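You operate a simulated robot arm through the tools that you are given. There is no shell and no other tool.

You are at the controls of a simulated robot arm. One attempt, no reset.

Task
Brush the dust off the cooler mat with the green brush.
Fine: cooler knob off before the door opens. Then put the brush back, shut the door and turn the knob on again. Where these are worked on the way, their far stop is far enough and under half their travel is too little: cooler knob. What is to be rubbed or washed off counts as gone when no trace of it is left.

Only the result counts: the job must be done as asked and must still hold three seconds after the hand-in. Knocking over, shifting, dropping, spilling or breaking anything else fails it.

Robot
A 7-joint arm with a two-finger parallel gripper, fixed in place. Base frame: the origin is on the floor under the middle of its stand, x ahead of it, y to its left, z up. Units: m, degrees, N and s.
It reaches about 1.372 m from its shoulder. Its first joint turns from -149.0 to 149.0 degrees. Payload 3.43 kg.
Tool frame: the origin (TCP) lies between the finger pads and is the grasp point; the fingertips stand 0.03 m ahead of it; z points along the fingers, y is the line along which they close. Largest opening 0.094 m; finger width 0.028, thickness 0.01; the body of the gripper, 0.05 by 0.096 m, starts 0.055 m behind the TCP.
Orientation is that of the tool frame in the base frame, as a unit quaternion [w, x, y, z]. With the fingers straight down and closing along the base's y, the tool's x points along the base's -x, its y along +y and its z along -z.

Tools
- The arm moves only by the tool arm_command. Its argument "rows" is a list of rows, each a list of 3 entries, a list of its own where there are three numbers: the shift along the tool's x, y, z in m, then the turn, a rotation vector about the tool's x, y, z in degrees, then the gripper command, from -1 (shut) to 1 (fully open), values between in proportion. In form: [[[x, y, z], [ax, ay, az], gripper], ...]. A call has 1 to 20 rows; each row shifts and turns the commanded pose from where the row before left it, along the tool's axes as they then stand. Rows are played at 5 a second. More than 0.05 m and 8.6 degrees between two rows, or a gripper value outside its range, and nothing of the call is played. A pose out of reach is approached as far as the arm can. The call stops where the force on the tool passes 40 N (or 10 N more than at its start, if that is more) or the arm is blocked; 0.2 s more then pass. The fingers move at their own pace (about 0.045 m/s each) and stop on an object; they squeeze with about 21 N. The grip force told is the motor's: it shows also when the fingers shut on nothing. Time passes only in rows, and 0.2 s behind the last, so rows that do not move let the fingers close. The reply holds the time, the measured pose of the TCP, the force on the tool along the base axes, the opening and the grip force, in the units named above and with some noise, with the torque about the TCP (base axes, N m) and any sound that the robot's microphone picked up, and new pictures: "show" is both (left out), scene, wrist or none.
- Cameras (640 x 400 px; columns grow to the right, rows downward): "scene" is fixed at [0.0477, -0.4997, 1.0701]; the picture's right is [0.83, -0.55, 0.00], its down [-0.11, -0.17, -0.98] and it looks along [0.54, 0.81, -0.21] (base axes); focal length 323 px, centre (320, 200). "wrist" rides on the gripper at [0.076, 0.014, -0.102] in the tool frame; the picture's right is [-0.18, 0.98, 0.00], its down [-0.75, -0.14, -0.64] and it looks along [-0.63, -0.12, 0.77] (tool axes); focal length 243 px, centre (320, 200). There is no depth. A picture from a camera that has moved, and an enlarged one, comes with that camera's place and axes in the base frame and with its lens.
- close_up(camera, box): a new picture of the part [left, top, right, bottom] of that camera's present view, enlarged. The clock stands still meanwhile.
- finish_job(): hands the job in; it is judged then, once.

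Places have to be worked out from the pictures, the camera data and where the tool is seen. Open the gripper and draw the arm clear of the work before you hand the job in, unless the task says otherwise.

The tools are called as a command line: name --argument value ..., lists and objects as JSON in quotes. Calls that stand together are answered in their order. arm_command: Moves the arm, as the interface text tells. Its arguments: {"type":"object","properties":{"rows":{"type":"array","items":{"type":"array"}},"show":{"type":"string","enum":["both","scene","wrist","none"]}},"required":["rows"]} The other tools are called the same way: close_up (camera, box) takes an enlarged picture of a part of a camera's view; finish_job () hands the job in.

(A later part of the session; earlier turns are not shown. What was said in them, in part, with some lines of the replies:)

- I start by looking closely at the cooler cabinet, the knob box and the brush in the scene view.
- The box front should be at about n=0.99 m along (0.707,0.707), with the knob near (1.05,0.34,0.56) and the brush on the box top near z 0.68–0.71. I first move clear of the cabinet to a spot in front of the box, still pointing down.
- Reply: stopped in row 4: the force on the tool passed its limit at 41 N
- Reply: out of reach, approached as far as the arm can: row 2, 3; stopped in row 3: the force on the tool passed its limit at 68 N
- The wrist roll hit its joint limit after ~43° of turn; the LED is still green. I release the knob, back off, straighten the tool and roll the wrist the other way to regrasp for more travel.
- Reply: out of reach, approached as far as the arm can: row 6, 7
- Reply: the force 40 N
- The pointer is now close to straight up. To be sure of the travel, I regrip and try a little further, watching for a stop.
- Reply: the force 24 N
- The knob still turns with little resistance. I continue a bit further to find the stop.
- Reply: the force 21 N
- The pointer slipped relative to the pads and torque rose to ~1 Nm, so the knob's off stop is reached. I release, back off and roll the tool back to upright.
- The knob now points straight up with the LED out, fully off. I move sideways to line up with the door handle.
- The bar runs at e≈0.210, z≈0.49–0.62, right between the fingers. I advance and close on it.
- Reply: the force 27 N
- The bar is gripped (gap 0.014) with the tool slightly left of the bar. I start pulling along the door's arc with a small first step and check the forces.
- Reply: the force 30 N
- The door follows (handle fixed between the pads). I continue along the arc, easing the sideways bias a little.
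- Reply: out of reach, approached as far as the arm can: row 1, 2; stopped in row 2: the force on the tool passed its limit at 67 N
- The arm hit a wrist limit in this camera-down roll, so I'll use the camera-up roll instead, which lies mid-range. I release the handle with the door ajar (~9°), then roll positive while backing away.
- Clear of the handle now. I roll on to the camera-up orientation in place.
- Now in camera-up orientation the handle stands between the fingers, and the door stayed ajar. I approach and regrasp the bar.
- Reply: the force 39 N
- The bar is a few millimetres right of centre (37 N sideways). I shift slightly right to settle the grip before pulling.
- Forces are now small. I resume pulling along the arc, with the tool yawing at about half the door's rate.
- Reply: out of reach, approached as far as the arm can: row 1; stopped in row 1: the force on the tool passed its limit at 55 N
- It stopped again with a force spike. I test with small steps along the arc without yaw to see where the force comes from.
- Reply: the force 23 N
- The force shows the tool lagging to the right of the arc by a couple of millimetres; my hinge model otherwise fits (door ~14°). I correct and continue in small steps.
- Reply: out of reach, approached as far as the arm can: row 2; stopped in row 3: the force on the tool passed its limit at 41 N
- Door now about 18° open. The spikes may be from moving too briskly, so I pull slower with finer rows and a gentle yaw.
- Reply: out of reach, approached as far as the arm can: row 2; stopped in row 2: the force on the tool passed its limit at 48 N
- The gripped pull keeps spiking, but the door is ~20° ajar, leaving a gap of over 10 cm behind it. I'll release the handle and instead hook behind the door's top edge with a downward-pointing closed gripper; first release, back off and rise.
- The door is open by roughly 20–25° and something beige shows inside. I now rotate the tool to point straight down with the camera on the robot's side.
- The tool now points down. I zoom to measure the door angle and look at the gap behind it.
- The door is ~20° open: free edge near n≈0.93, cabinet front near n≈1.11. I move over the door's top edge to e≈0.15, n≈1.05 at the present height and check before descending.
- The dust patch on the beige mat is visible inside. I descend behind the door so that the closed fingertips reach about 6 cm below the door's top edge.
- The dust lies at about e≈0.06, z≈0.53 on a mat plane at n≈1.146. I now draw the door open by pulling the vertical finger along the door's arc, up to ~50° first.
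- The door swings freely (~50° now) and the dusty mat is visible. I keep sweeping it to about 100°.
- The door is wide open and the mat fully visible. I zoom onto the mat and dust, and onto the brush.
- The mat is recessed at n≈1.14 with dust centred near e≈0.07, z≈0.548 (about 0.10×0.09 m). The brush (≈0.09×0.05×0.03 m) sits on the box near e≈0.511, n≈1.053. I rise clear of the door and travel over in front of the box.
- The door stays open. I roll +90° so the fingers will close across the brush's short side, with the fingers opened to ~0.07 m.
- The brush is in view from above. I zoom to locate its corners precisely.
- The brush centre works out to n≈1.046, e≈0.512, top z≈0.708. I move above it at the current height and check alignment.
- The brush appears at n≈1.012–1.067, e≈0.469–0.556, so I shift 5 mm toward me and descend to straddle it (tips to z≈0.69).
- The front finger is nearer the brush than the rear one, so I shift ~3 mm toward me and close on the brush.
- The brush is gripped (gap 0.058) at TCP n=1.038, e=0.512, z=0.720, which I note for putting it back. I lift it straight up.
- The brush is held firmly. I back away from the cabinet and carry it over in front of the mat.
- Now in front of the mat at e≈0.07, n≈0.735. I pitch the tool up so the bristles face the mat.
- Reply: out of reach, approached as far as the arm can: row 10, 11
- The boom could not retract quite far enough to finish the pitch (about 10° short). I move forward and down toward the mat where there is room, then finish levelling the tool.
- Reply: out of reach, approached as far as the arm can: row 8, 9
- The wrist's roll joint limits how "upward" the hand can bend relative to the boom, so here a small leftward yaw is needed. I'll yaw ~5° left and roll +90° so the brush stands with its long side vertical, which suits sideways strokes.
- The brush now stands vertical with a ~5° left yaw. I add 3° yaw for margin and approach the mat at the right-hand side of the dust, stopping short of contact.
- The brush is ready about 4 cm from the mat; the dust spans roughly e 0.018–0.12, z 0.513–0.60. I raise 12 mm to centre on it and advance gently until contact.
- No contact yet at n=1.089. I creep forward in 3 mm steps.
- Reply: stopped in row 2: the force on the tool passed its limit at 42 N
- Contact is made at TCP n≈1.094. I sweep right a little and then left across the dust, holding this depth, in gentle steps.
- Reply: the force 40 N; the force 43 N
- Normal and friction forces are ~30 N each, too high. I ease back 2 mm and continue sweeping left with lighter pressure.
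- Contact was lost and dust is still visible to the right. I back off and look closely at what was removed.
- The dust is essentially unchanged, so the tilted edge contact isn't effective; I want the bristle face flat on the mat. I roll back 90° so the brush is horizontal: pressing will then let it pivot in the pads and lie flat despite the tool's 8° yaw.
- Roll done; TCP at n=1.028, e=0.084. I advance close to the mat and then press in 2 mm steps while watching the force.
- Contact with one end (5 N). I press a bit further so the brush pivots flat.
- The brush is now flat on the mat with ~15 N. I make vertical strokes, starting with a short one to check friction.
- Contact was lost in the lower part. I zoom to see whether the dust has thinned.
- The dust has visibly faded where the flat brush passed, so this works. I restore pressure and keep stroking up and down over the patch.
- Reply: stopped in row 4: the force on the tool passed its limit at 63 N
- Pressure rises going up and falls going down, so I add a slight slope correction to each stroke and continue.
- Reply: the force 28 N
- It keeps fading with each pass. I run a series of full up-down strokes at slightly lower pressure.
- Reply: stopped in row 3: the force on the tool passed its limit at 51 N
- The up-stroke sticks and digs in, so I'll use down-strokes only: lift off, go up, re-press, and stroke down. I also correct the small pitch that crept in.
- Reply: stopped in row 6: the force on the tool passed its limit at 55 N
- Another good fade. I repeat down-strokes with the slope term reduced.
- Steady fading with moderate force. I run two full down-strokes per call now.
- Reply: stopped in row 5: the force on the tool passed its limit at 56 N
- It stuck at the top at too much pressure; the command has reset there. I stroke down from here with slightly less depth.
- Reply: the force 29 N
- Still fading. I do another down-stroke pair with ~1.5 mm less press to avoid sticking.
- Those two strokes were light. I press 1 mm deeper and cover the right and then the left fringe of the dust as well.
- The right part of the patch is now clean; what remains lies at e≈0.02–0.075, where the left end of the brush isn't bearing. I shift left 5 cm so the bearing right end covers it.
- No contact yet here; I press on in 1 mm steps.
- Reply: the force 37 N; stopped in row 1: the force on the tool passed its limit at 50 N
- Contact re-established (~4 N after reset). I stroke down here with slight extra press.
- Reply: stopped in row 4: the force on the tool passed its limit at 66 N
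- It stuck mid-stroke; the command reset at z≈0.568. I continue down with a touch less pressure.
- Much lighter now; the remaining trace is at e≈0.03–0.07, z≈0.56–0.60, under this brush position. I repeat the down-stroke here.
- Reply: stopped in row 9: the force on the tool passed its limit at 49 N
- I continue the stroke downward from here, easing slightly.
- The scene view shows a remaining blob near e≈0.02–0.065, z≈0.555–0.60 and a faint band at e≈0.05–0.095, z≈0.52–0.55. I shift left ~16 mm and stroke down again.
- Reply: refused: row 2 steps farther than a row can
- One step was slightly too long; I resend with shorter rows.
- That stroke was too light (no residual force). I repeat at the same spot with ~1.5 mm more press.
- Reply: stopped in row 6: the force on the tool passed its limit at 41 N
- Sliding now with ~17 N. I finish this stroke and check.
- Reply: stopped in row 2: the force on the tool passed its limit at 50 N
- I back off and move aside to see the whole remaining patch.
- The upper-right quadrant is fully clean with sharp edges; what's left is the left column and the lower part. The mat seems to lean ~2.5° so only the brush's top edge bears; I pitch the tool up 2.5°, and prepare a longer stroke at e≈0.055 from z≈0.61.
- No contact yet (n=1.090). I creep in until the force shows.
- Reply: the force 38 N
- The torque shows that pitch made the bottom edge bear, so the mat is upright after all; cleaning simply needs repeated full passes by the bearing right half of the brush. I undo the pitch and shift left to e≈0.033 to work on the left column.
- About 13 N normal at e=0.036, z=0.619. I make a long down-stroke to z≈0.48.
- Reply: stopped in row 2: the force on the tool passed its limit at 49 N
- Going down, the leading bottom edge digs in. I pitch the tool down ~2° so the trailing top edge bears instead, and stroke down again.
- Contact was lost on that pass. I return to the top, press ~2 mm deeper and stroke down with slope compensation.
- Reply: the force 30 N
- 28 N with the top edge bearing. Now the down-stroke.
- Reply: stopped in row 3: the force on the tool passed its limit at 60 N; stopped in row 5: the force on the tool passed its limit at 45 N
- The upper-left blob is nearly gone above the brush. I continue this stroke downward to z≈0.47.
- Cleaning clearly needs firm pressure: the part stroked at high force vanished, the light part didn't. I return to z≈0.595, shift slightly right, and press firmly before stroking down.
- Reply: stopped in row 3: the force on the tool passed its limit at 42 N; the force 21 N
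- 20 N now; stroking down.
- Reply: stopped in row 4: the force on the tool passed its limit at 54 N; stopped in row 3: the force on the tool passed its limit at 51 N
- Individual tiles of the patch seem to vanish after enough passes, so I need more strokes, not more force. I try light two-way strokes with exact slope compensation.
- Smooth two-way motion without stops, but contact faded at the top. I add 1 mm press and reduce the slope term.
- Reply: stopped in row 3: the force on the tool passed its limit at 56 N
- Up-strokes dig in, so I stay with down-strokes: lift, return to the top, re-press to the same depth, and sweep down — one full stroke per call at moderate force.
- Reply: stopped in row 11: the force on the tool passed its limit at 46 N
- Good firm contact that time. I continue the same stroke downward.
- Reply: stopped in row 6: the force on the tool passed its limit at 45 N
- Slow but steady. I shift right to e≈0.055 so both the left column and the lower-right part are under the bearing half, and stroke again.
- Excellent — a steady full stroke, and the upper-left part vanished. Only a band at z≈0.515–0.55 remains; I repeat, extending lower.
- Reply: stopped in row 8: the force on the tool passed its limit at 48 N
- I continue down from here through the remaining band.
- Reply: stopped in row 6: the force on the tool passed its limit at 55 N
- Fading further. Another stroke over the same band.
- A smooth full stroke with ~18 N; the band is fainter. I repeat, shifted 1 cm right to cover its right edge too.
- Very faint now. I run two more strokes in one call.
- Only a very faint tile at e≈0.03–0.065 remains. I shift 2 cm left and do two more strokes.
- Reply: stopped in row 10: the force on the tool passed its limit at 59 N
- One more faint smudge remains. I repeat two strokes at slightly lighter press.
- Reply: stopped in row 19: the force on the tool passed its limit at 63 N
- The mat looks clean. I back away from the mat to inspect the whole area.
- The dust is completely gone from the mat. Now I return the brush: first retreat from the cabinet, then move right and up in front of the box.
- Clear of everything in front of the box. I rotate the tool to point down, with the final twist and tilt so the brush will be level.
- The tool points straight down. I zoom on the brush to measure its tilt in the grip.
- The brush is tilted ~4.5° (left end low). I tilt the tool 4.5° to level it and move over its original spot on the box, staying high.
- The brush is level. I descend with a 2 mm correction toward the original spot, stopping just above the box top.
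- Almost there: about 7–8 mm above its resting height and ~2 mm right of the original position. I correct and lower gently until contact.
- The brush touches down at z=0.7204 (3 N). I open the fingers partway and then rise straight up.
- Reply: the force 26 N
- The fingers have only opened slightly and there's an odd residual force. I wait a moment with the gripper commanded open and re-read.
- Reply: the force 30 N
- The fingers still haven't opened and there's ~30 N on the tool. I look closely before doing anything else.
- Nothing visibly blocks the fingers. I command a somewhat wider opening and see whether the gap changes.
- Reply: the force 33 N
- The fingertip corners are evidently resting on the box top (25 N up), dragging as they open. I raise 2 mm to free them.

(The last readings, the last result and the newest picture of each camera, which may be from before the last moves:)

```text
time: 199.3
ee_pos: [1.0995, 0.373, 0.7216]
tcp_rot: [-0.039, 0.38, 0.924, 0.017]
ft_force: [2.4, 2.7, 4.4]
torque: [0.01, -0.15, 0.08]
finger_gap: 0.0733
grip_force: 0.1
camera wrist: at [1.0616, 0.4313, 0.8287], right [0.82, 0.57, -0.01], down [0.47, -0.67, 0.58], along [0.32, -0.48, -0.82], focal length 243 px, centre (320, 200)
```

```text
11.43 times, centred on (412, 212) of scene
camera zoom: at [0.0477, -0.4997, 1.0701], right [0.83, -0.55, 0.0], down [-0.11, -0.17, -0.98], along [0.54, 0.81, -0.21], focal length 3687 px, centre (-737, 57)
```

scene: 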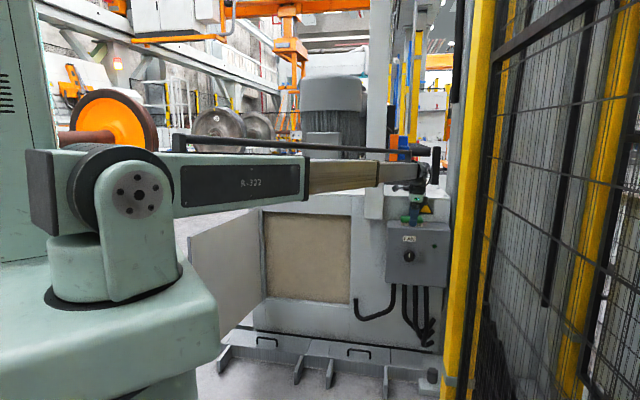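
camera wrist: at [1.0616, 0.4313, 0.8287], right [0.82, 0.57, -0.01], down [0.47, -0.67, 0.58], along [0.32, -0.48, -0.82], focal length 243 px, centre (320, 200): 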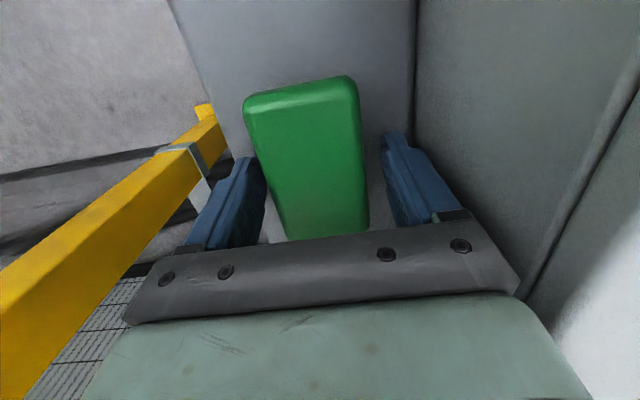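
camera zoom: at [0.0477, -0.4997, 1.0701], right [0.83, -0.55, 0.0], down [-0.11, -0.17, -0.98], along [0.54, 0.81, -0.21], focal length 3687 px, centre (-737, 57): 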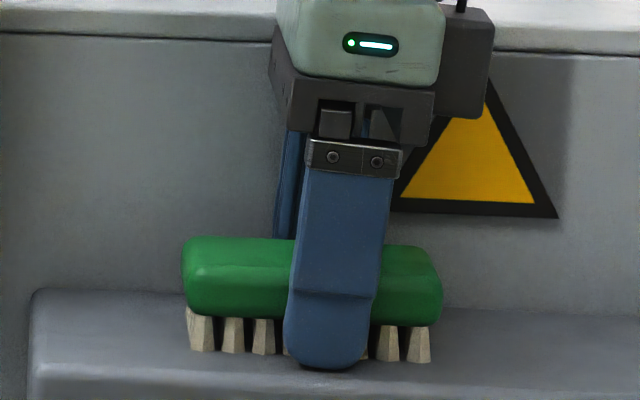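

The fingers are open (0.073) and the brush stayed put. It's nearer the front finger, so I shift 3 mm toward me while rising gently, then lift clear.

arm_command --rows '[[[0.0002, -0.002, -0.002], [0, 0, 0], 0.6], [[0.0002, -0.0015, -0.003], [0, 0, 0], 0.6], [[0.0008, 0, -0.01], [0, 0, 0], 0.6], [[0.002, 0, -0.025], [0, 0, 0], 0.6], [[0.003, 0, -0.04], [0, 0, 0], 0.6], [[0, 0, 0], [0, 0, 0], 0.6]]' --show "both"

close_up --camera "scene" --box '[385, 200, 445, 240]'

```text
time: 200.7
ee_pos: [1.0929, 0.3686, 0.8018]
tcp_rot: [-0.038, 0.382, 0.923, 0.016]
ft_force: [-0.2, -0.6, 0.5]
torque: [0.02, 0.0, -0.01]
finger_gap: 0.0751
grip_force: 0.0
camera wrist: at [1.0569, 0.4264, 0.9092], right [0.82, 0.57, -0.02], down [0.47, -0.67, 0.58], along [0.32, -0.48, -0.82], focal length 243 px, centre (320, 200)
```

scene: 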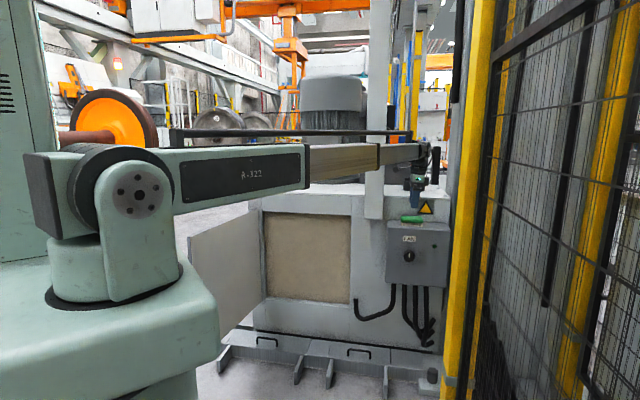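
wrist: 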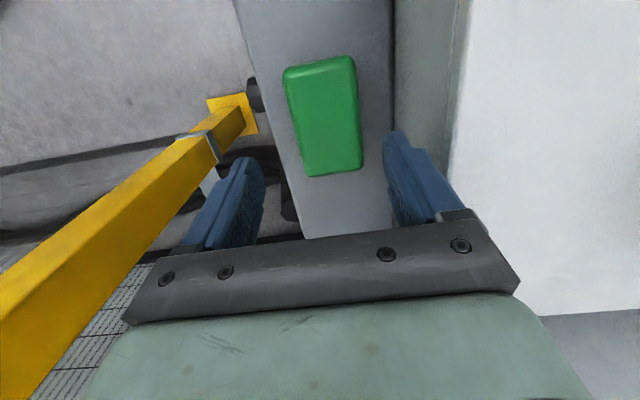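

```text
10.00 times, centred on (415, 220) of scene
camera zoom: at [0.0477, -0.4997, 1.0701], right [0.83, -0.55, 0.0], down [-0.11, -0.17, -0.98], along [0.54, 0.81, -0.21], focal length 3226 px, centre (-630, 0)
```

zoom: 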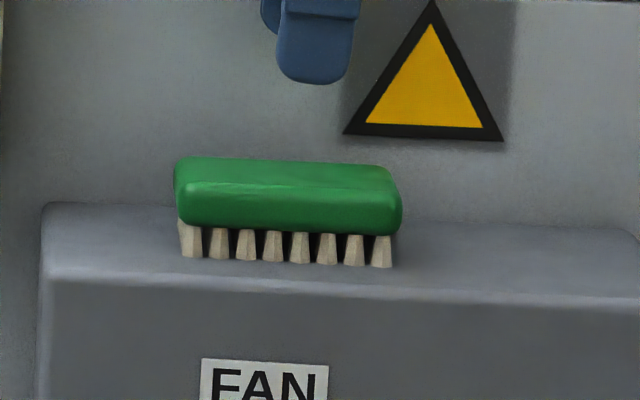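

The brush is back in its original place and upright. Next is shutting the door; I zoom to find where it stands.

close_up --camera "scene" --box '[170, 180, 370, 340]'

```text
2.50 times, centred on (270, 260) of scene
camera zoom: at [0.0477, -0.4997, 1.0701], right [0.83, -0.55, 0.0], down [-0.11, -0.17, -0.98], along [0.54, 0.81, -0.21], focal length 807 px, centre (445, 50)
```

zoom: 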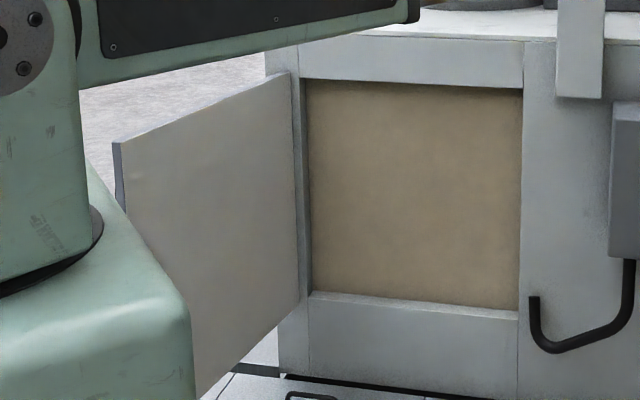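

The door stands at ~99°, free edge near (e −0.27, n 0.65). I back away from the box, level the tool, roll it −90° and close the fingers, ready to push the door from its outer side.

arm_command --rows '[[[0, -0.0475, 0], [0, 0, 0], 0.6], [[0, -0.0475, 0], [0, 0, 0], 0.6], [[0, -0.0475, 0], [0, 0, 0], 0.6], [[0, -0.0475, 0], [0, 0, 0], 0.6], [[0, -0.0475, 0], [0, 0, 0], -1], [[0, 0, -0.03], [0, -4.5, 0], -1], [[0, 0, 0], [0, 0, -8.18], -1], [[0, 0, 0], [0, 0, -8.18], -1], [[0, 0, 0], [0, 0, -8.18], -1], [[0, 0, 0], [0, 0, -8.18], -1], [[0, 0, 0], [0, 0, -8.18], -1], [[0, 0, 0], [0, 0, -8.18], -1], [[0, 0, 0], [0, 0, -8.18], -1], [[0, 0, 0], [0, 0, -8.18], -1], [[0, 0, 0], [0, 0, -8.18], -1], [[0, 0, 0], [0, 0, -8.18], -1], [[0, 0, 0], [0, 0, -8.2], -1]]' --show "scene"

```text
time: 204.3
ee_pos: [0.9306, 0.2001, 0.8323]
tcp_rot: [-0.001, -0.385, 0.923, 0.001]
ft_force: [-0.1, -0.5, 0.4]
torque: [-0.02, -0.03, -0.04]
finger_gap: 0.0001
grip_force: 21.0
```

scene: 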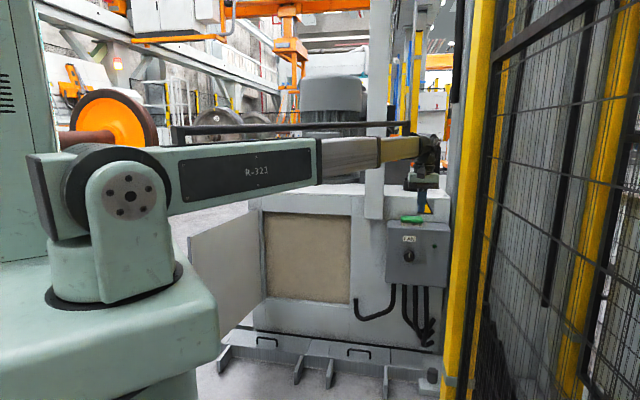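

I travel left, passing over the open door's top edge, to its outer side.

arm_command --rows '[[[0.0018, 0.0476, 0], [0, 0, 0], -1], [[0.0018, 0.0476, 0], [0, 0, 0], -1], [[0.0018, 0.0476, 0], [0, 0, 0], -1], [[0.0018, 0.0476, 0], [0, 0, 0], -1], [[0.0018, 0.0476, 0], [0, 0, 0], -1], [[0.0018, 0.0476, 0], [0, 0, 0], -1], [[0.0018, 0.0476, 0], [0, 0, 0], -1], [[0.0018, 0.0476, 0], [0, 0, 0], -1], [[0.0018, 0.0476, 0], [0, 0, 0], -1], [[0.0018, 0.0476, 0], [0, 0, 0], -1], [[0.0018, 0.0476, 0], [0, 0, 0], -1], [[0.0018, 0.0476, 0], [0, 0, 0], -1], [[0.0018, 0.0476, 0], [0, 0, 0], -1], [[0.0018, 0.0476, 0], [0, 0, 0], -1], [[0.0018, 0.0476, 0], [0, 0, 0], -1], [[0.0018, 0.0476, 0], [0, 0, 0], -1], [[0.0018, 0.0476, 0], [0, 0, 0], -1], [[0.0018, 0.0476, 0], [0, 0, 0], -1]]' --show "both"

```text
time: 208.1
ee_pos: [0.3011, 0.7831, 0.8336]
tcp_rot: [-0.001, -0.383, 0.924, 0.001]
ft_force: [0.1, -0.1, -0.5]
torque: [-0.02, -0.01, -0.01]
finger_gap: 0.0001
grip_force: 21.0
camera wrist: at [0.2375, 0.7399, 0.9355], right [-0.57, 0.82, 0.0], down [0.63, 0.43, 0.64], along [0.53, 0.36, -0.77], focal length 243 px, centre (320, 200)
```

scene: 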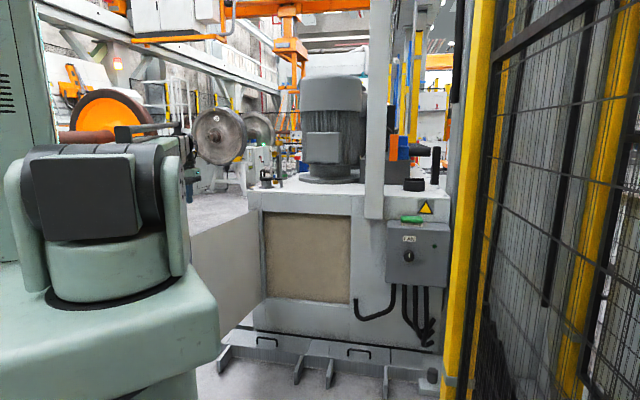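
wrist: 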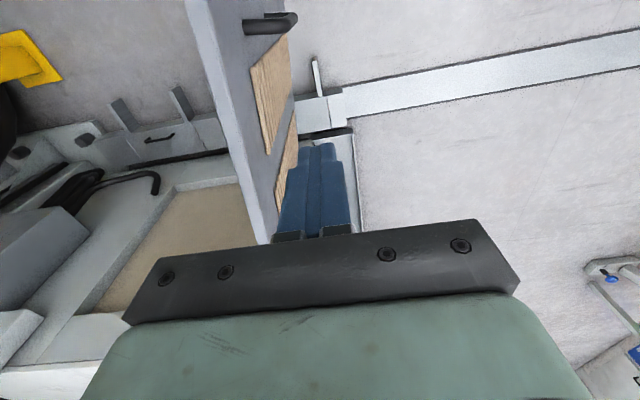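

The finger is on the door's outer side, clear of the handle. I descend and start sweeping the door closed along its arc down to about 60°.

arm_command --rows '[[[0, 0, 0.0395], [0, 0, 0], -1], [[0, 0, 0.0395], [0, 0, 0], -1], [[0, 0, 0.0395], [0, 0, 0], -1], [[0, 0, 0.0395], [0, 0, 0], -1], [[0.0016, -0.0408, 0], [0, 0, 0], -1], [[0.0016, -0.0243, 0], [0, 0, 0], -1], [[0.0047, -0.0237, 0], [0, 0, 0], -1], [[0.0037, -0.03, 0], [0, 0, 0], -1], [[0.0011, -0.0302, 0], [0, 0, 0], -1], [[-0.0016, -0.0301, 0], [0, 0, 0], -1], [[-0.0043, -0.0299, 0], [0, 0, 0], -1], [[-0.0068, -0.0294, 0], [0, 0, 0], -1], [[-0.0093, -0.0287, 0], [0, 0, 0], -1], [[-0.0118, -0.0278, 0], [0, 0, 0], -1]]' --show "both"

```text
time: 211.1
ee_pos: [0.5244, 0.5856, 0.6771]
tcp_rot: [-0.001, -0.385, 0.923, 0.0]
ft_force: [0.8, 0.0, 0.4]
torque: [-0.01, 0.02, -0.01]
finger_gap: 0.0
grip_force: 20.7
camera wrist: at [0.461, 0.5417, 0.7786], right [-0.57, 0.82, 0.0], down [0.63, 0.43, 0.64], along [0.53, 0.36, -0.77], focal length 243 px, centre (320, 200)
```

scene: 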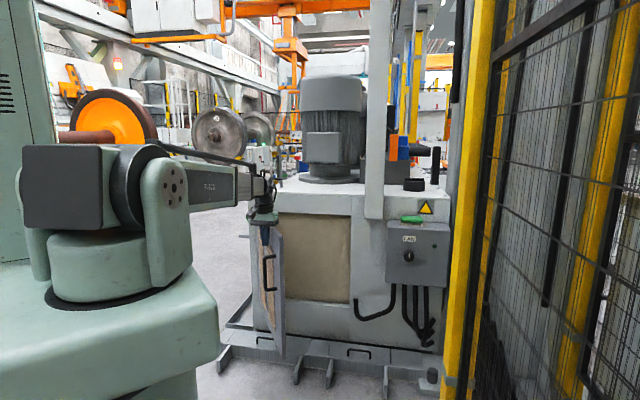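
wrist: 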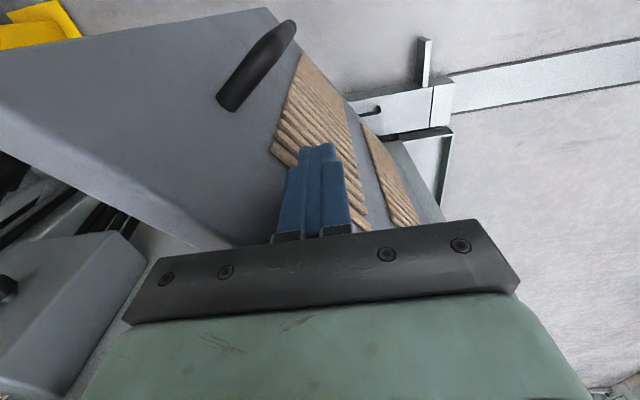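

The door swings with the finger (~60° now). I continue to about 10°.

arm_command --rows '[[[-0.017, -0.0241, 0], [0, 0, 0], -1], [[-0.0164, -0.0253, 0], [0, 0, 0], -1], [[-0.0186, -0.0238, 0], [0, 0, 0], -1], [[-0.0206, -0.022, 0], [0, 0, 0], -1], [[-0.0225, -0.0202, 0], [0, 0, 0], -1], [[-0.0241, -0.0182, 0], [0, 0, 0], -1], [[-0.0256, -0.016, 0], [0, 0, 0], -1], [[-0.0269, -0.0137, 0], [0, 0, 0], -1], [[-0.028, -0.0112, 0], [0, 0, 0], -1], [[-0.0289, -0.0089, 0], [0, 0, 0], -1]]' --show "both"

```text
time: 213.3
ee_pos: [0.8166, 0.6213, 0.675]
tcp_rot: [-0.001, -0.384, 0.923, 0.0]
ft_force: [-0.8, -0.1, -0.7]
torque: [0.0, 0.02, 0.0]
finger_gap: 0.0
grip_force: 21.0
camera wrist: at [0.7542, 0.5768, 0.7764], right [-0.57, 0.82, 0.0], down [0.63, 0.43, 0.64], along [0.53, 0.36, -0.77], focal length 243 px, centre (320, 200)
```

scene: 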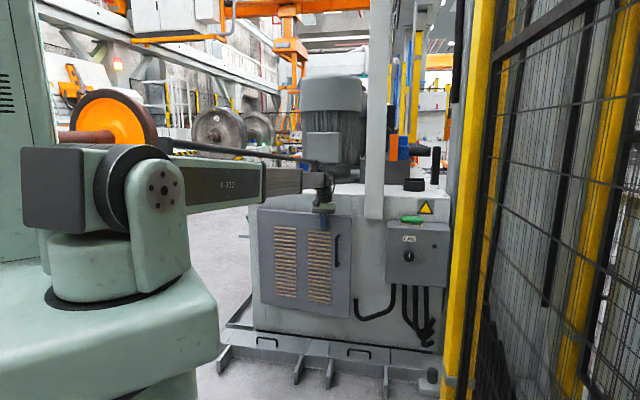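
wrist: 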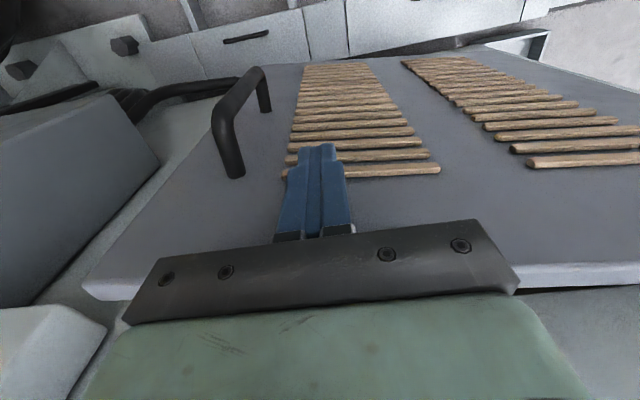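

About 10° to go. I push the last bit gently, watching for the closing contact.

arm_command --rows '[[[-0.013, -0.004, 0], [0, 0, 0], -1], [[-0.013, -0.004, 0], [0, 0, 0], -1], [[-0.01, -0.002, 0], [0, 0, 0], -1], [[-0.008, 0, 0], [0, 0, 0], -1], [[0, 0, 0], [0, 0, 0], -1]]' --show "none"

arm_command --rows '[[[-0.004, 0, 0], [0, 0, 0], -1], [[-0.004, 0, 0], [0, 0, 0], -1], [[0, 0, 0], [0, 0, 0], -1]]' --show "both"

```text
time: 214.3
ee_pos: [0.8486, 0.6399, 0.6734]
tcp_rot: [-0.006, -0.383, 0.924, -0.001]
ft_force: [-4.8, -4.7, 3.2]
torque: [0.52, -0.54, -0.12]
finger_gap: 0.0
grip_force: 20.8
stopped in row 5: the force on the tool passed its limit at 44 N (the readings are from after the stop); the commanded pose is now the measured one
```

```text
time: 214.8
ee_pos: [0.849, 0.6404, 0.6746]
tcp_rot: [-0.009, -0.383, 0.924, -0.002]
ft_force: [-5.7, -5.4, 3.4]
torque: [0.6, -0.66, -0.13]
finger_gap: 0.0
grip_force: 21.2
stopped in row 2: the force on the tool passed its limit at 47 N (the readings are from after the stop); the commanded pose is now the measured one
camera wrist: at [0.7865, 0.5971, 0.7773], right [-0.57, 0.82, 0.0], down [0.64, 0.44, 0.63], along [0.52, 0.36, -0.78], focal length 243 px, centre (320, 200)
```

scene: 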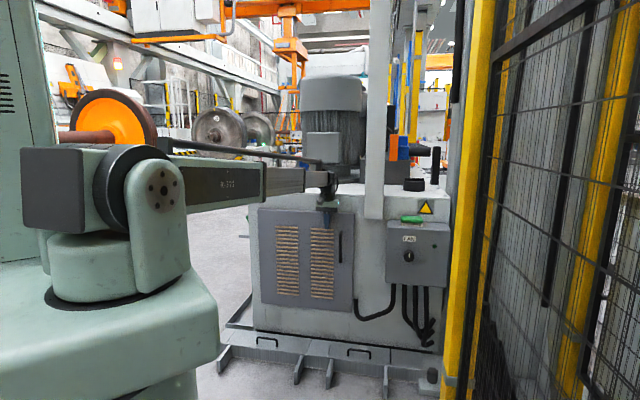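
wrist: 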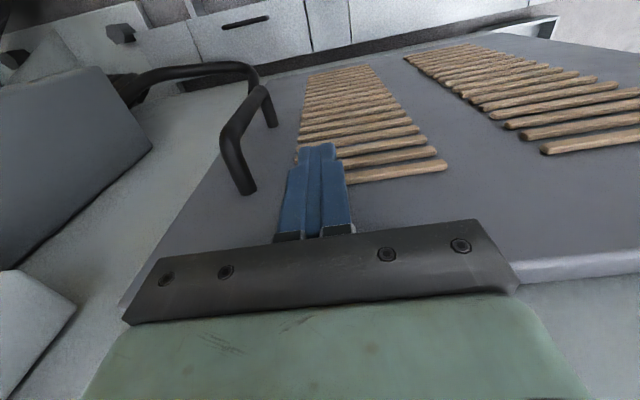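

The push met 44 N at n≈1.053. I compare the door with its original closed appearance using the same close-up.

close_up --camera "scene" --box '[240, 190, 370, 320]'

close_up --camera "wrist" --box '[100, 60, 420, 320]'

```text
3.08 times, centred on (305, 255) of scene
camera zoom: at [0.0477, -0.4997, 1.0701], right [0.83, -0.55, 0.0], down [-0.11, -0.17, -0.98], along [0.54, 0.81, -0.21], focal length 993 px, centre (366, 31)
```

zoom: 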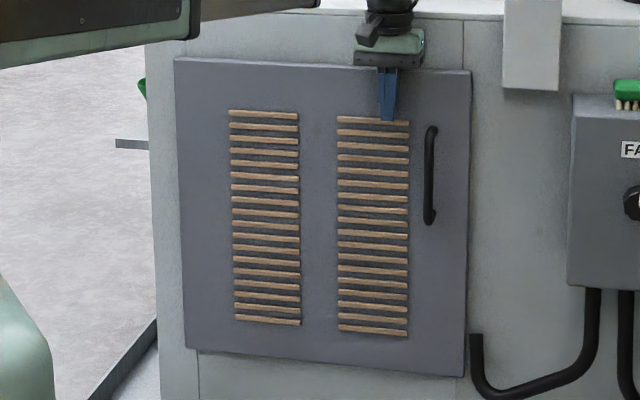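

```text
1.54 times, centred on (260, 190) of wrist
camera zoom: at [0.7865, 0.5971, 0.7773], right [-0.57, 0.82, 0.0], down [0.64, 0.44, 0.63], along [0.52, 0.36, -0.78], focal length 373 px, centre (412, 215)
```

zoom: 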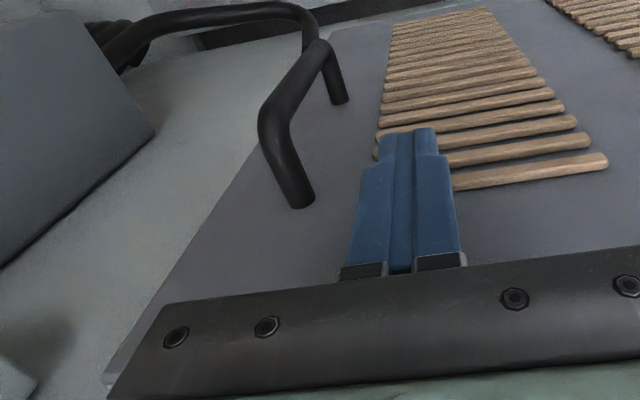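

The door matches its original closed appearance exactly — it is shut. I withdraw gently from it and move back in front of the control box.

arm_command --rows '[[[0.02, 0, 0], [0, 0, 0], -1], [[0.045, 0, 0], [0, 0, 0], -1], [[0.04, 0, -0.01], [0, 0, 0], -1], [[0, 0, -0.045], [0, 0, 0], -1], [[0, 0, -0.045], [0, 0, 0], -1], [[0, 0, -0.04], [0, 0, 0], -1], [[0.024, -0.034, 0], [0, 0, 0], -1], [[0.024, -0.034, 0], [0, 0, 0], -1], [[0.024, -0.034, 0], [0, 0, 0], -1], [[0.024, -0.034, 0], [0, 0, 0], -1], [[0.024, -0.034, 0], [0, 0, 0], -1], [[0.024, -0.034, 0], [0, 0, 0], -1], [[0.024, -0.034, 0], [0, 0, 0], -1], [[0.024, -0.034, 0], [0, 0, 0], -1], [[0.024, -0.034, 0], [0, 0, 0], -1]]' --show "scene"

close_up --camera "scene" --box '[240, 190, 370, 320]'

```text
time: 218.0
ee_pos: [0.8418, 0.1955, 0.8182]
tcp_rot: [-0.009, -0.384, 0.923, -0.002]
ft_force: [0.3, -0.9, -0.6]
torque: [-0.01, 0.0, -0.01]
finger_gap: 0.0003
grip_force: 20.8
```

scene: 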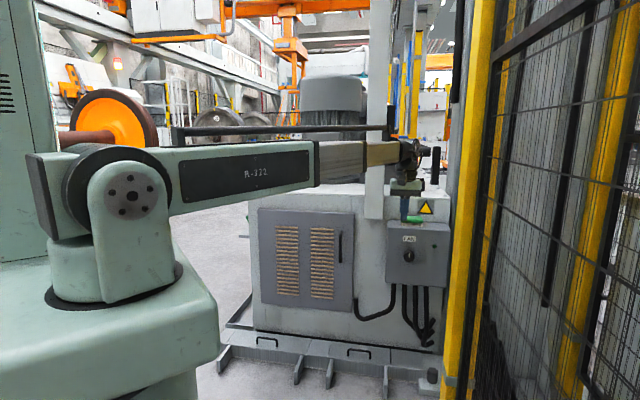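

```text
3.08 times, centred on (305, 255) of scene
camera zoom: at [0.0477, -0.4997, 1.0701], right [0.83, -0.55, 0.0], down [-0.11, -0.17, -0.98], along [0.54, 0.81, -0.21], focal length 993 px, centre (366, 31)
```

zoom: 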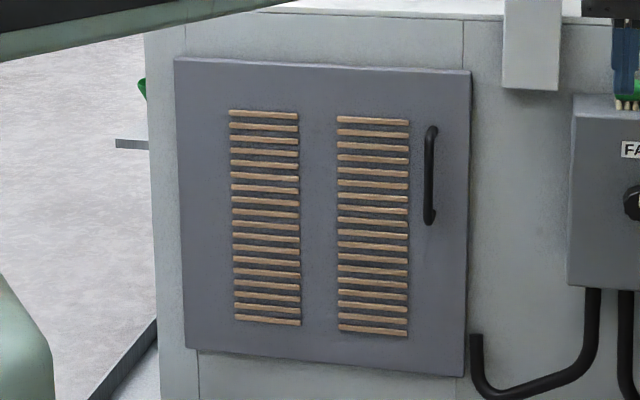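

The door stays shut. I pitch the tool up to face the panel (camera-down orientation) with the fingers opening.

arm_command --rows '[[[0, 0, 0], [0, -8.28, 0], 1], [[0, 0, 0], [0, -8.28, 0], 1], [[0, 0, 0], [0, -8.28, 0], 1], [[0, 0, 0], [0, -8.28, 0], 1], [[0, 0, 0], [0, -8.28, 0], 1], [[0, 0, 0], [0, -8.28, 0], 1], [[0, 0, 0], [0, -8.28, 0], 1], [[0, 0, 0], [0, -8.28, 0], 1], [[0, 0, 0], [0, -8.28, 0], 1], [[0, 0, 0], [0, -8.28, 0], 1], [[0, 0, 0], [0, -8.28, 0], 1], [[0, 0, 0], [0, 0, 0], 1]]' --show "both"

```text
time: 220.6
ee_pos: [0.8425, 0.1991, 0.8174]
tcp_rot: [0.654, -0.27, 0.653, 0.272]
ft_force: [-0.3, -0.3, -0.4]
torque: [-0.03, 0.01, 0.0]
finger_gap: 0.0941
grip_force: 0.1
camera wrist: at [0.7601, 0.1361, 0.7406], right [-0.7, 0.69, 0.19], down [-0.35, -0.56, 0.75], along [0.63, 0.46, 0.63], focal length 243 px, centre (320, 200)
```

scene: 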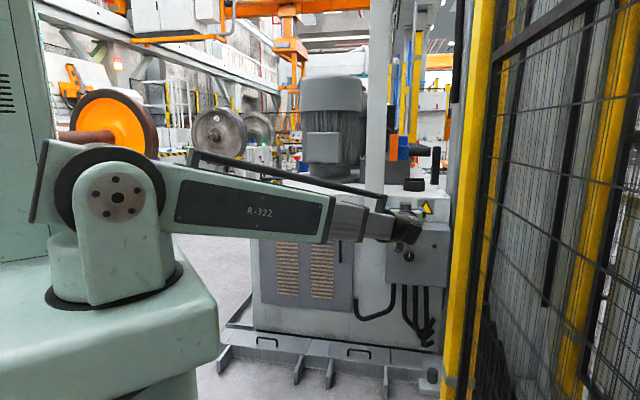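
wrist: 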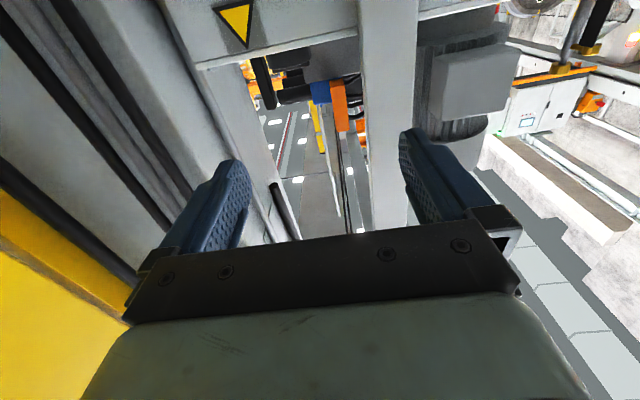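

Facing the panel now. I descend and line up with the knob at (e 0.500, z 0.581), stopping ~8 cm short.

arm_command --rows '[[[0.0472, -0.009, 0], [0, 0, 0], 1], [[0.0472, -0.009, 0], [0, 0, 0], 1], [[0.0472, -0.009, 0], [0, 0, 0], 1], [[0.0472, -0.009, 0], [0, 0, 0], 1], [[0.0472, -0.009, 0], [0, 0, 0], 1], [[0, 0, 0.041], [0, 0, 0], 1], [[0, 0, 0.041], [0, 0, 0], 1], [[0, 0, 0.041], [0, 0, 0], 1], [[0, 0, 0], [0, 0, 0], 1]]' --show "wrist"

close_up --camera "wrist" --box '[230, 60, 410, 210]'

```text
time: 222.6
ee_pos: [0.9621, 0.2544, 0.5836]
tcp_rot: [0.654, -0.269, 0.653, 0.271]
ft_force: [-0.6, 0.5, 0.1]
torque: [-0.01, -0.03, -0.03]
finger_gap: 0.0942
grip_force: 0.1
camera wrist: at [0.8798, 0.1927, 0.5065], right [-0.7, 0.69, 0.19], down [-0.35, -0.56, 0.75], along [0.63, 0.46, 0.63], focal length 243 px, centre (320, 200)
```

wrist: 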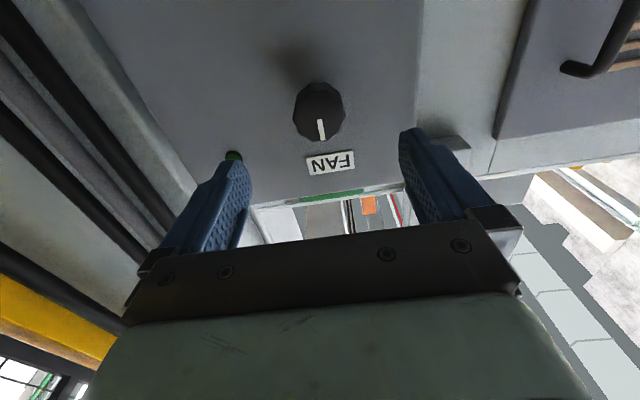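

```text
2.67 times, centred on (320, 135) of wrist
camera zoom: at [0.8798, 0.1927, 0.5065], right [-0.7, 0.69, 0.19], down [-0.35, -0.56, 0.75], along [0.63, 0.46, 0.63], focal length 647 px, centre (320, 373)
```

zoom: 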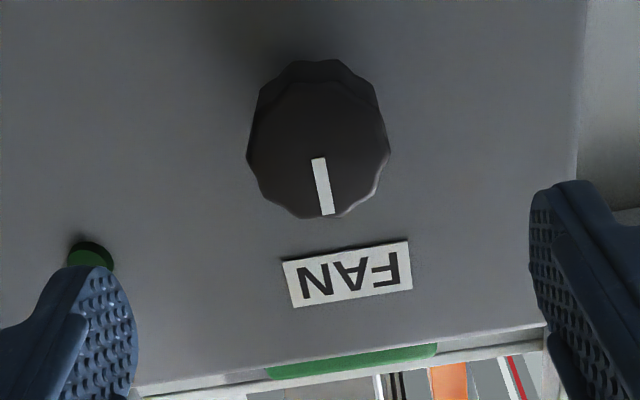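

The knob is straight ahead with its pointer up and LED dark. I advance onto it and close the fingers.

arm_command --rows '[[[0.0015, 0, 0.03], [0, 0, 0], 1], [[0.0013, 0.0003, 0.03], [0, 0, 0], 1], [[0, 0, 0.025], [0, 0, 0], 1], [[0, 0, 0], [0, 0, 0], 1], [[0, 0, 0], [0, 0, 0], -1], [[0, 0, 0], [0, 0, 0], -1], [[0, 0, 0], [0, 0, 0], -1], [[0, 0, 0], [0, 0, 0], -1], [[0, 0, 0], [0, 0, 0], -1]]' --show "wrist"

```text
time: 224.6
ee_pos: [1.02, 0.3134, 0.5791]
tcp_rot: [0.653, -0.268, 0.653, 0.272]
ft_force: [9.4, -3.7, 2.1]
torque: [-0.01, 0.03, -0.31]
finger_gap: 0.0414
grip_force: 44.6
camera wrist: at [0.9378, 0.2514, 0.5008], right [-0.69, 0.69, 0.19], down [-0.35, -0.56, 0.75], along [0.63, 0.46, 0.63], focal length 243 px, centre (320, 200)
```

wrist: 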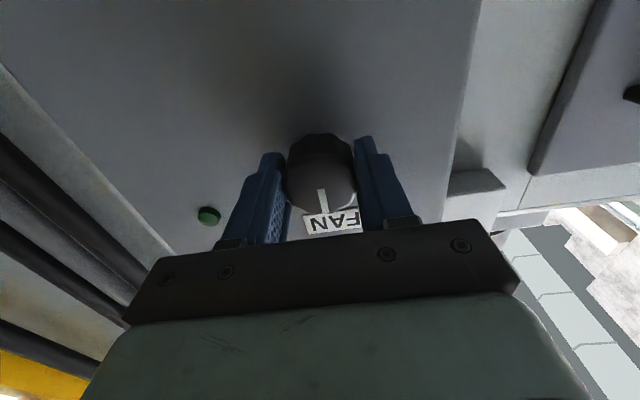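

Gripped. I now turn clockwise (positive about tool z) toward "on" in portions, watching forces.

arm_command --rows '[[[0, 0.0002, 0], [0, 0, 6], -1], [[0, 0.0002, 0], [0, 0, 6], -1], [[0, 0.0002, 0], [0, 0, 6], -1], [[0, 0.0002, 0], [0, 0, 6], -1], [[0, 0, 0], [0, 0, 0], -1]]' --show "wrist"

```text
time: 225.8
ee_pos: [1.0196, 0.3151, 0.5778]
tcp_rot: [0.582, -0.127, 0.695, 0.402]
ft_force: [23.8, -16.8, 3.6]
torque: [0.07, -0.02, -0.81]
finger_gap: 0.0414
grip_force: 45.0
camera wrist: at [0.9159, 0.2733, 0.5136], right [-0.58, 0.58, 0.57], down [-0.15, -0.77, 0.63], along [0.8, 0.28, 0.53], focal length 243 px, centre (320, 200)
```

wrist: 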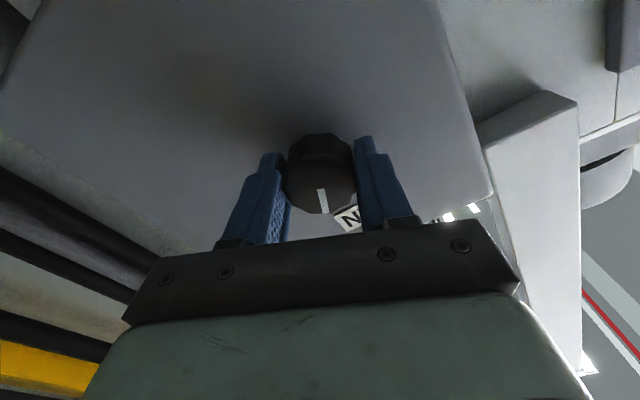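

The knob turns along (~24°). I relieve the sideways strain by shifting ~2 mm right and keep turning.

arm_command --rows '[[[-0.0008, -0.0018, 0], [0, 0, 0], -1], [[0, 0, 0], [0, 0, 6], -1], [[0, 0, 0], [0, 0, 6], -1], [[0, 0, 0], [0, 0, 6], -1], [[0, 0, 0], [0, 0, 0], -1]]' --show "none"

```text
time: 227.0
ee_pos: [1.0194, 0.3146, 0.5786]
tcp_rot: [0.511, -0.019, 0.707, 0.489]
ft_force: [-15.7, -13.2, -10.6]
torque: [-0.04, 0.05, -0.26]
finger_gap: 0.0418
grip_force: 45.5
```

arm_command --rows '[[[0.0006, -0.0006, -0.001], [0, 0, 0], -1], [[0, 0, 0], [0, 0, 6], -1], [[0, 0, 0], [0, 0, 6], -1], [[0, 0, 0], [0, 0, 6], -1], [[0, 0, 0], [0, 0, 0], -1]]' --show "both"

```text
time: 228.2
ee_pos: [1.0189, 0.3155, 0.5783]
tcp_rot: [0.429, 0.092, 0.7, 0.564]
ft_force: [-28.2, -0.1, -3.7]
torque: [0.22, -0.26, 0.17]
finger_gap: 0.0412
grip_force: 45.3
camera wrist: at [0.8953, 0.2934, 0.5523], right [-0.24, 0.23, 0.94], down [0.06, -0.97, 0.25], along [0.97, 0.12, 0.21], focal length 243 px, centre (320, 200)
```

scene: 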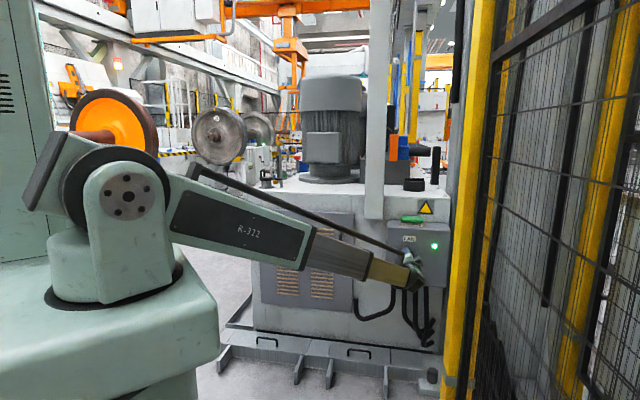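
wrist: 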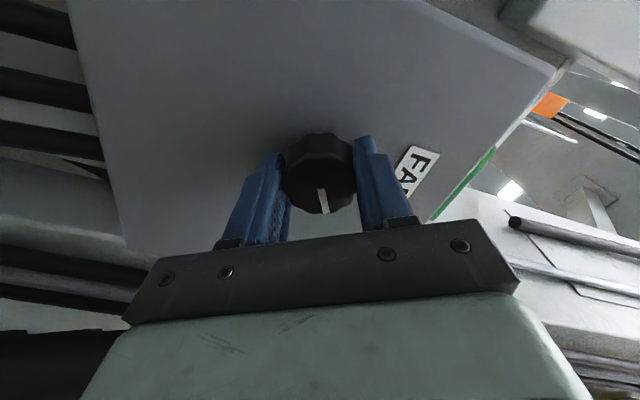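

The LED is green again at ~60°. I relieve the strain and continue to the far stop.

arm_command --rows '[[[0.0013, 0.0007, -0.0015], [0, 0, 0], -1], [[0, 0, 0], [0, 0, 6], -1], [[0, 0, 0], [0, 0, 6], -1], [[0, 0, 0], [0, 0, 6], -1], [[0, 0, 0], [0, 0, 0], -1]]' --show "none"

arm_command --rows '[[[0, 0, 0], [0, 0, 5], -1], [[0, 0, 0], [0, 0, 5], -1], [[0, 0, 0], [0, 0, 0], -1]]' --show "wrist"

```text
time: 229.4
ee_pos: [1.0186, 0.3148, 0.5794]
tcp_rot: [0.335, 0.201, 0.676, 0.624]
ft_force: [1.1, 4.7, 1.0]
torque: [-0.06, 0.05, -0.61]
finger_gap: 0.0415
grip_force: 45.0
stopped in row 5: the force on the tool passed its limit at 41 N (the readings are from after the stop); the commanded pose is now the measured one
```

```text
time: 230.2
ee_pos: [1.0192, 0.3148, 0.5802]
tcp_rot: [0.279, 0.259, 0.656, 0.652]
ft_force: [9.3, 10.7, 9.4]
torque: [-0.05, -0.01, -0.42]
finger_gap: 0.0413
grip_force: 45.0
camera wrist: at [0.8926, 0.2957, 0.5903], right [0.11, -0.11, 0.99], down [0.09, -0.99, -0.12], along [0.99, 0.1, -0.09], focal length 243 px, centre (320, 200)
```

wrist: 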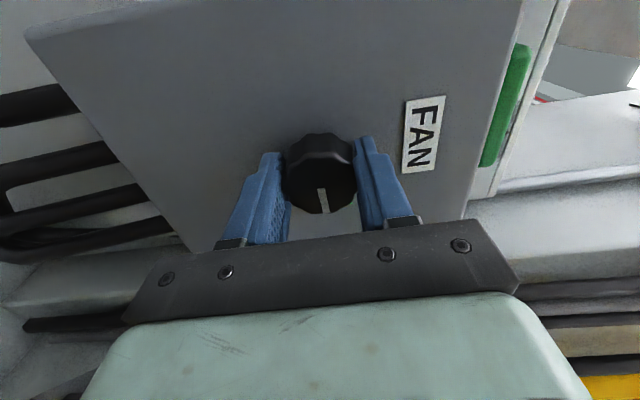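

Pointer is nearly back at 3 o'clock. I turn a little more to be sure of reaching the stop.

arm_command --rows '[[[0, 0, 0], [0, 0, 4], -1], [[0, 0, 0], [0, 0, 4], -1], [[0, 0, 0], [0, 0, 0], -1]]' --show "wrist"

```text
time: 231.0
ee_pos: [1.0177, 0.3153, 0.5803]
tcp_rot: [0.233, 0.304, 0.636, 0.67]
ft_force: [4.1, 11.3, 12.9]
torque: [-0.06, -0.66, 0.39]
finger_gap: 0.0414
grip_force: 45.0
camera wrist: at [0.8937, 0.2938, 0.6012], right [0.2, -0.21, 0.96], down [0.07, -0.97, -0.23], along [0.98, 0.11, -0.18], focal length 243 px, centre (320, 200)
```

wrist: 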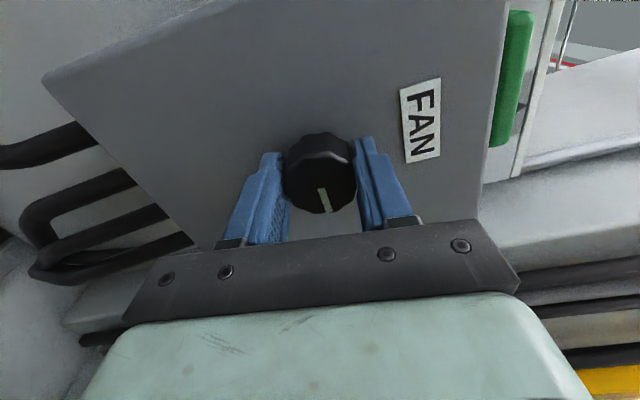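

The pointer slipped slightly in the pads with rising torque — the on stop is reached. I release and back off to verify.

arm_command --rows '[[[0, 0, 0], [0, 0, 0], 1], [[0, 0, 0], [0, 0, 0], 1], [[0, 0, 0], [0, 0, 0], 1], [[0, 0, 0], [0, 0, 0], 1], [[0, 0, -0.04], [0, 0, 0], 1], [[0, 0, -0.04], [0, 0, 0], 1], [[0, 0, -0.04], [0, 0, 0], 1], [[0, 0, -0.04], [0, 0, 0], 1], [[0, 0, 0], [0, 0, 0], 1]]' --show "both"

close_up --camera "scene" --box '[370, 180, 470, 300]'

close_up --camera "wrist" --box '[200, 40, 520, 240]'

```text
time: 233.0
ee_pos: [0.906, 0.198, 0.5802]
tcp_rot: [0.233, 0.303, 0.637, 0.669]
ft_force: [0.2, -0.8, -0.5]
torque: [0.0, 0.03, 0.0]
finger_gap: 0.0939
grip_force: 0.2
camera wrist: at [0.7811, 0.1772, 0.6017], right [0.2, -0.21, 0.96], down [0.07, -0.97, -0.23], along [0.98, 0.11, -0.18], focal length 243 px, centre (320, 200)
```

scene: 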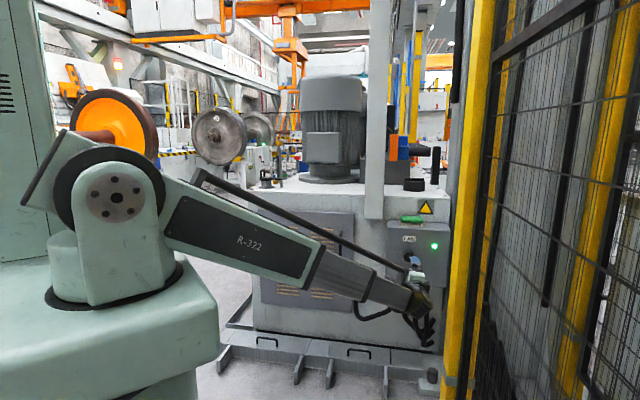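
wrist: 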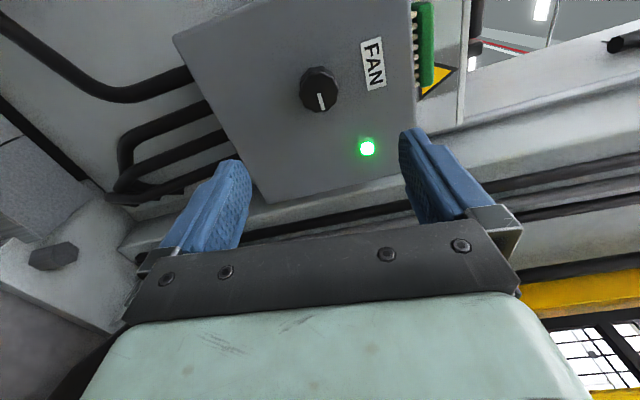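

```text
3.33 times, centred on (420, 240) of scene
camera zoom: at [0.0477, -0.4997, 1.0701], right [0.83, -0.55, 0.0], down [-0.11, -0.17, -0.98], along [0.54, 0.81, -0.21], focal length 1076 px, centre (-13, 67)
```

zoom: 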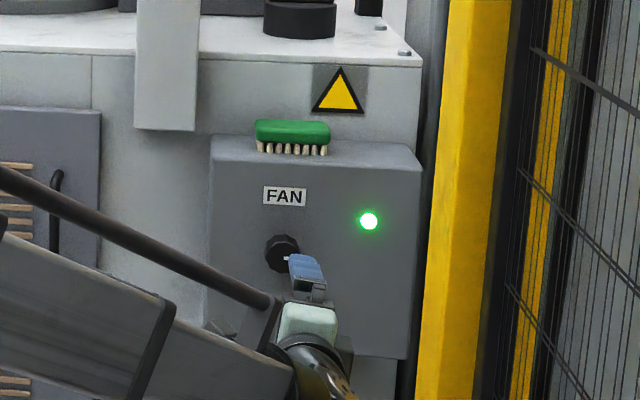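

```text
2.00 times, centred on (360, 140) of wrist
camera zoom: at [0.7811, 0.1772, 0.6017], right [0.2, -0.21, 0.96], down [0.07, -0.97, -0.23], along [0.98, 0.11, -0.18], focal length 485 px, centre (240, 320)
```

zoom: 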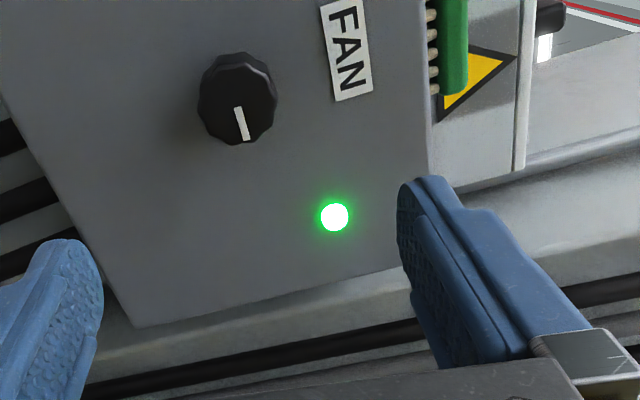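

LED green, pointer at 3 o'clock, brush on the box. I draw the arm well clear, up and back, and take a final look.

arm_command --rows '[[[0, 0, -0.04], [0, 0, 0], 1], [[0, 0, -0.04], [0, 0, 0], 1], [[0, 0.04, 0], [0, 0, 0], 1], [[0, 0.04, 0], [0, 0, 0], 1], [[0, 0.04, 0], [0, 0, 0], 1], [[0, 0.04, 0], [0, 0, 0], 1], [[0, 0.04, 0], [0, 0, 0], 1], [[0, 0.04, 0], [0, 0, 0], 1], [[0, 0.04, 0], [0, 0, 0], 1], [[0, 0, 0], [0, 0, 0], 1]]' --show "both"

close_up --camera "scene" --box '[240, 190, 370, 320]'

close_up --camera "scene" --box '[370, 180, 470, 300]'

```text
time: 235.2
ee_pos: [0.8711, 0.1191, 0.8568]
tcp_rot: [0.234, 0.305, 0.636, 0.669]
ft_force: [0.6, 0.7, 0.0]
torque: [-0.01, 0.0, -0.02]
finger_gap: 0.094
grip_force: 0.0
camera wrist: at [0.7464, 0.0992, 0.8776], right [0.2, -0.21, 0.96], down [0.07, -0.97, -0.23], along [0.98, 0.11, -0.18], focal length 243 px, centre (320, 200)
```

scene: 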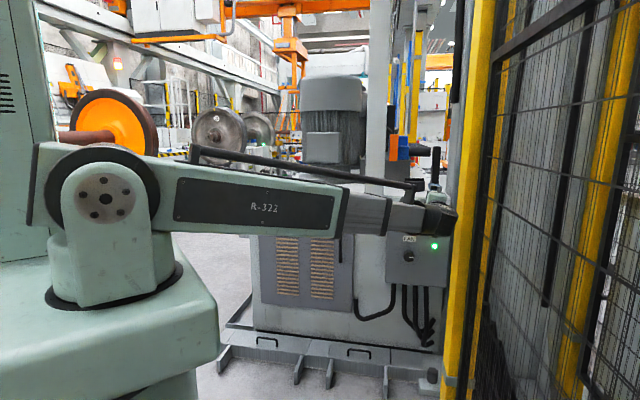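
wrist: 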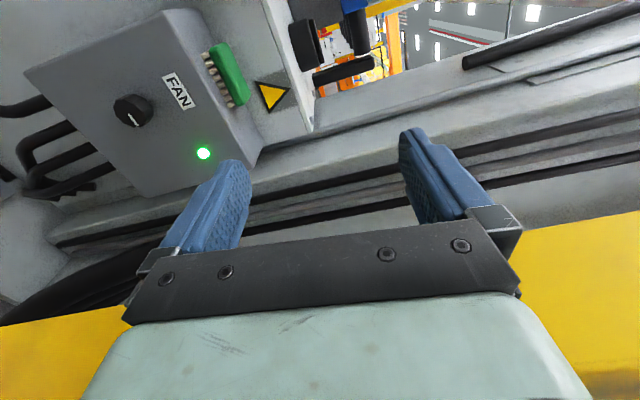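

```text
3.08 times, centred on (305, 255) of scene
camera zoom: at [0.0477, -0.4997, 1.0701], right [0.83, -0.55, 0.0], down [-0.11, -0.17, -0.98], along [0.54, 0.81, -0.21], focal length 993 px, centre (366, 31)
```

zoom: 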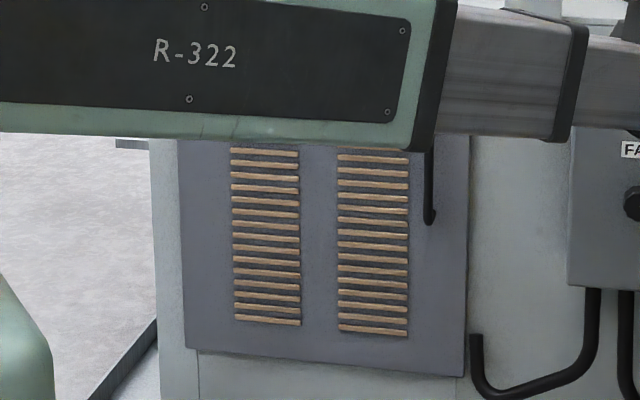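

```text
3.33 times, centred on (420, 240) of scene
camera zoom: at [0.0477, -0.4997, 1.0701], right [0.83, -0.55, 0.0], down [-0.11, -0.17, -0.98], along [0.54, 0.81, -0.21], focal length 1076 px, centre (-13, 67)
```

zoom: 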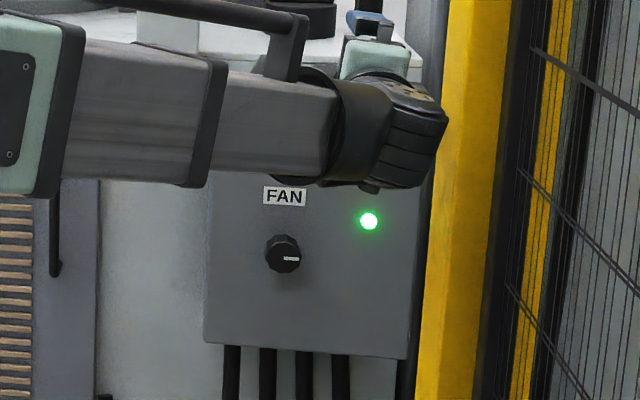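

Everything is as required: dust gone, brush back on the box, door shut as at the start, knob at its on stop with the LED green, gripper open and clear. I hand the job in.

finish_job

```text
The job is handed in.
```

The cooler mat is clean, and I have handed the job in; no verdict came back with the hand-in.

- **Knob off first:** I turned the fan knob to its off stop and the LED went dark before the door opened.
- **Dust:** I brushed the mat with the green brush until no trace showed in either camera view.
- **Brush:** It is back upright on top of the control box, about 1 mm from where it started.
- **Door:** It is shut, and its corners, slats and handle line up with the first picture.
- **Knob on:** It is back at its on stop, pointing to 3 o'clock as at the start, and the LED is green again.

During the brushing and while setting the brush down, the contact force several times went above the 40 N limit and stopped the arm. Nothing looked moved or damaged afterwards. The gripper is open and the arm is clear of the cabinet.
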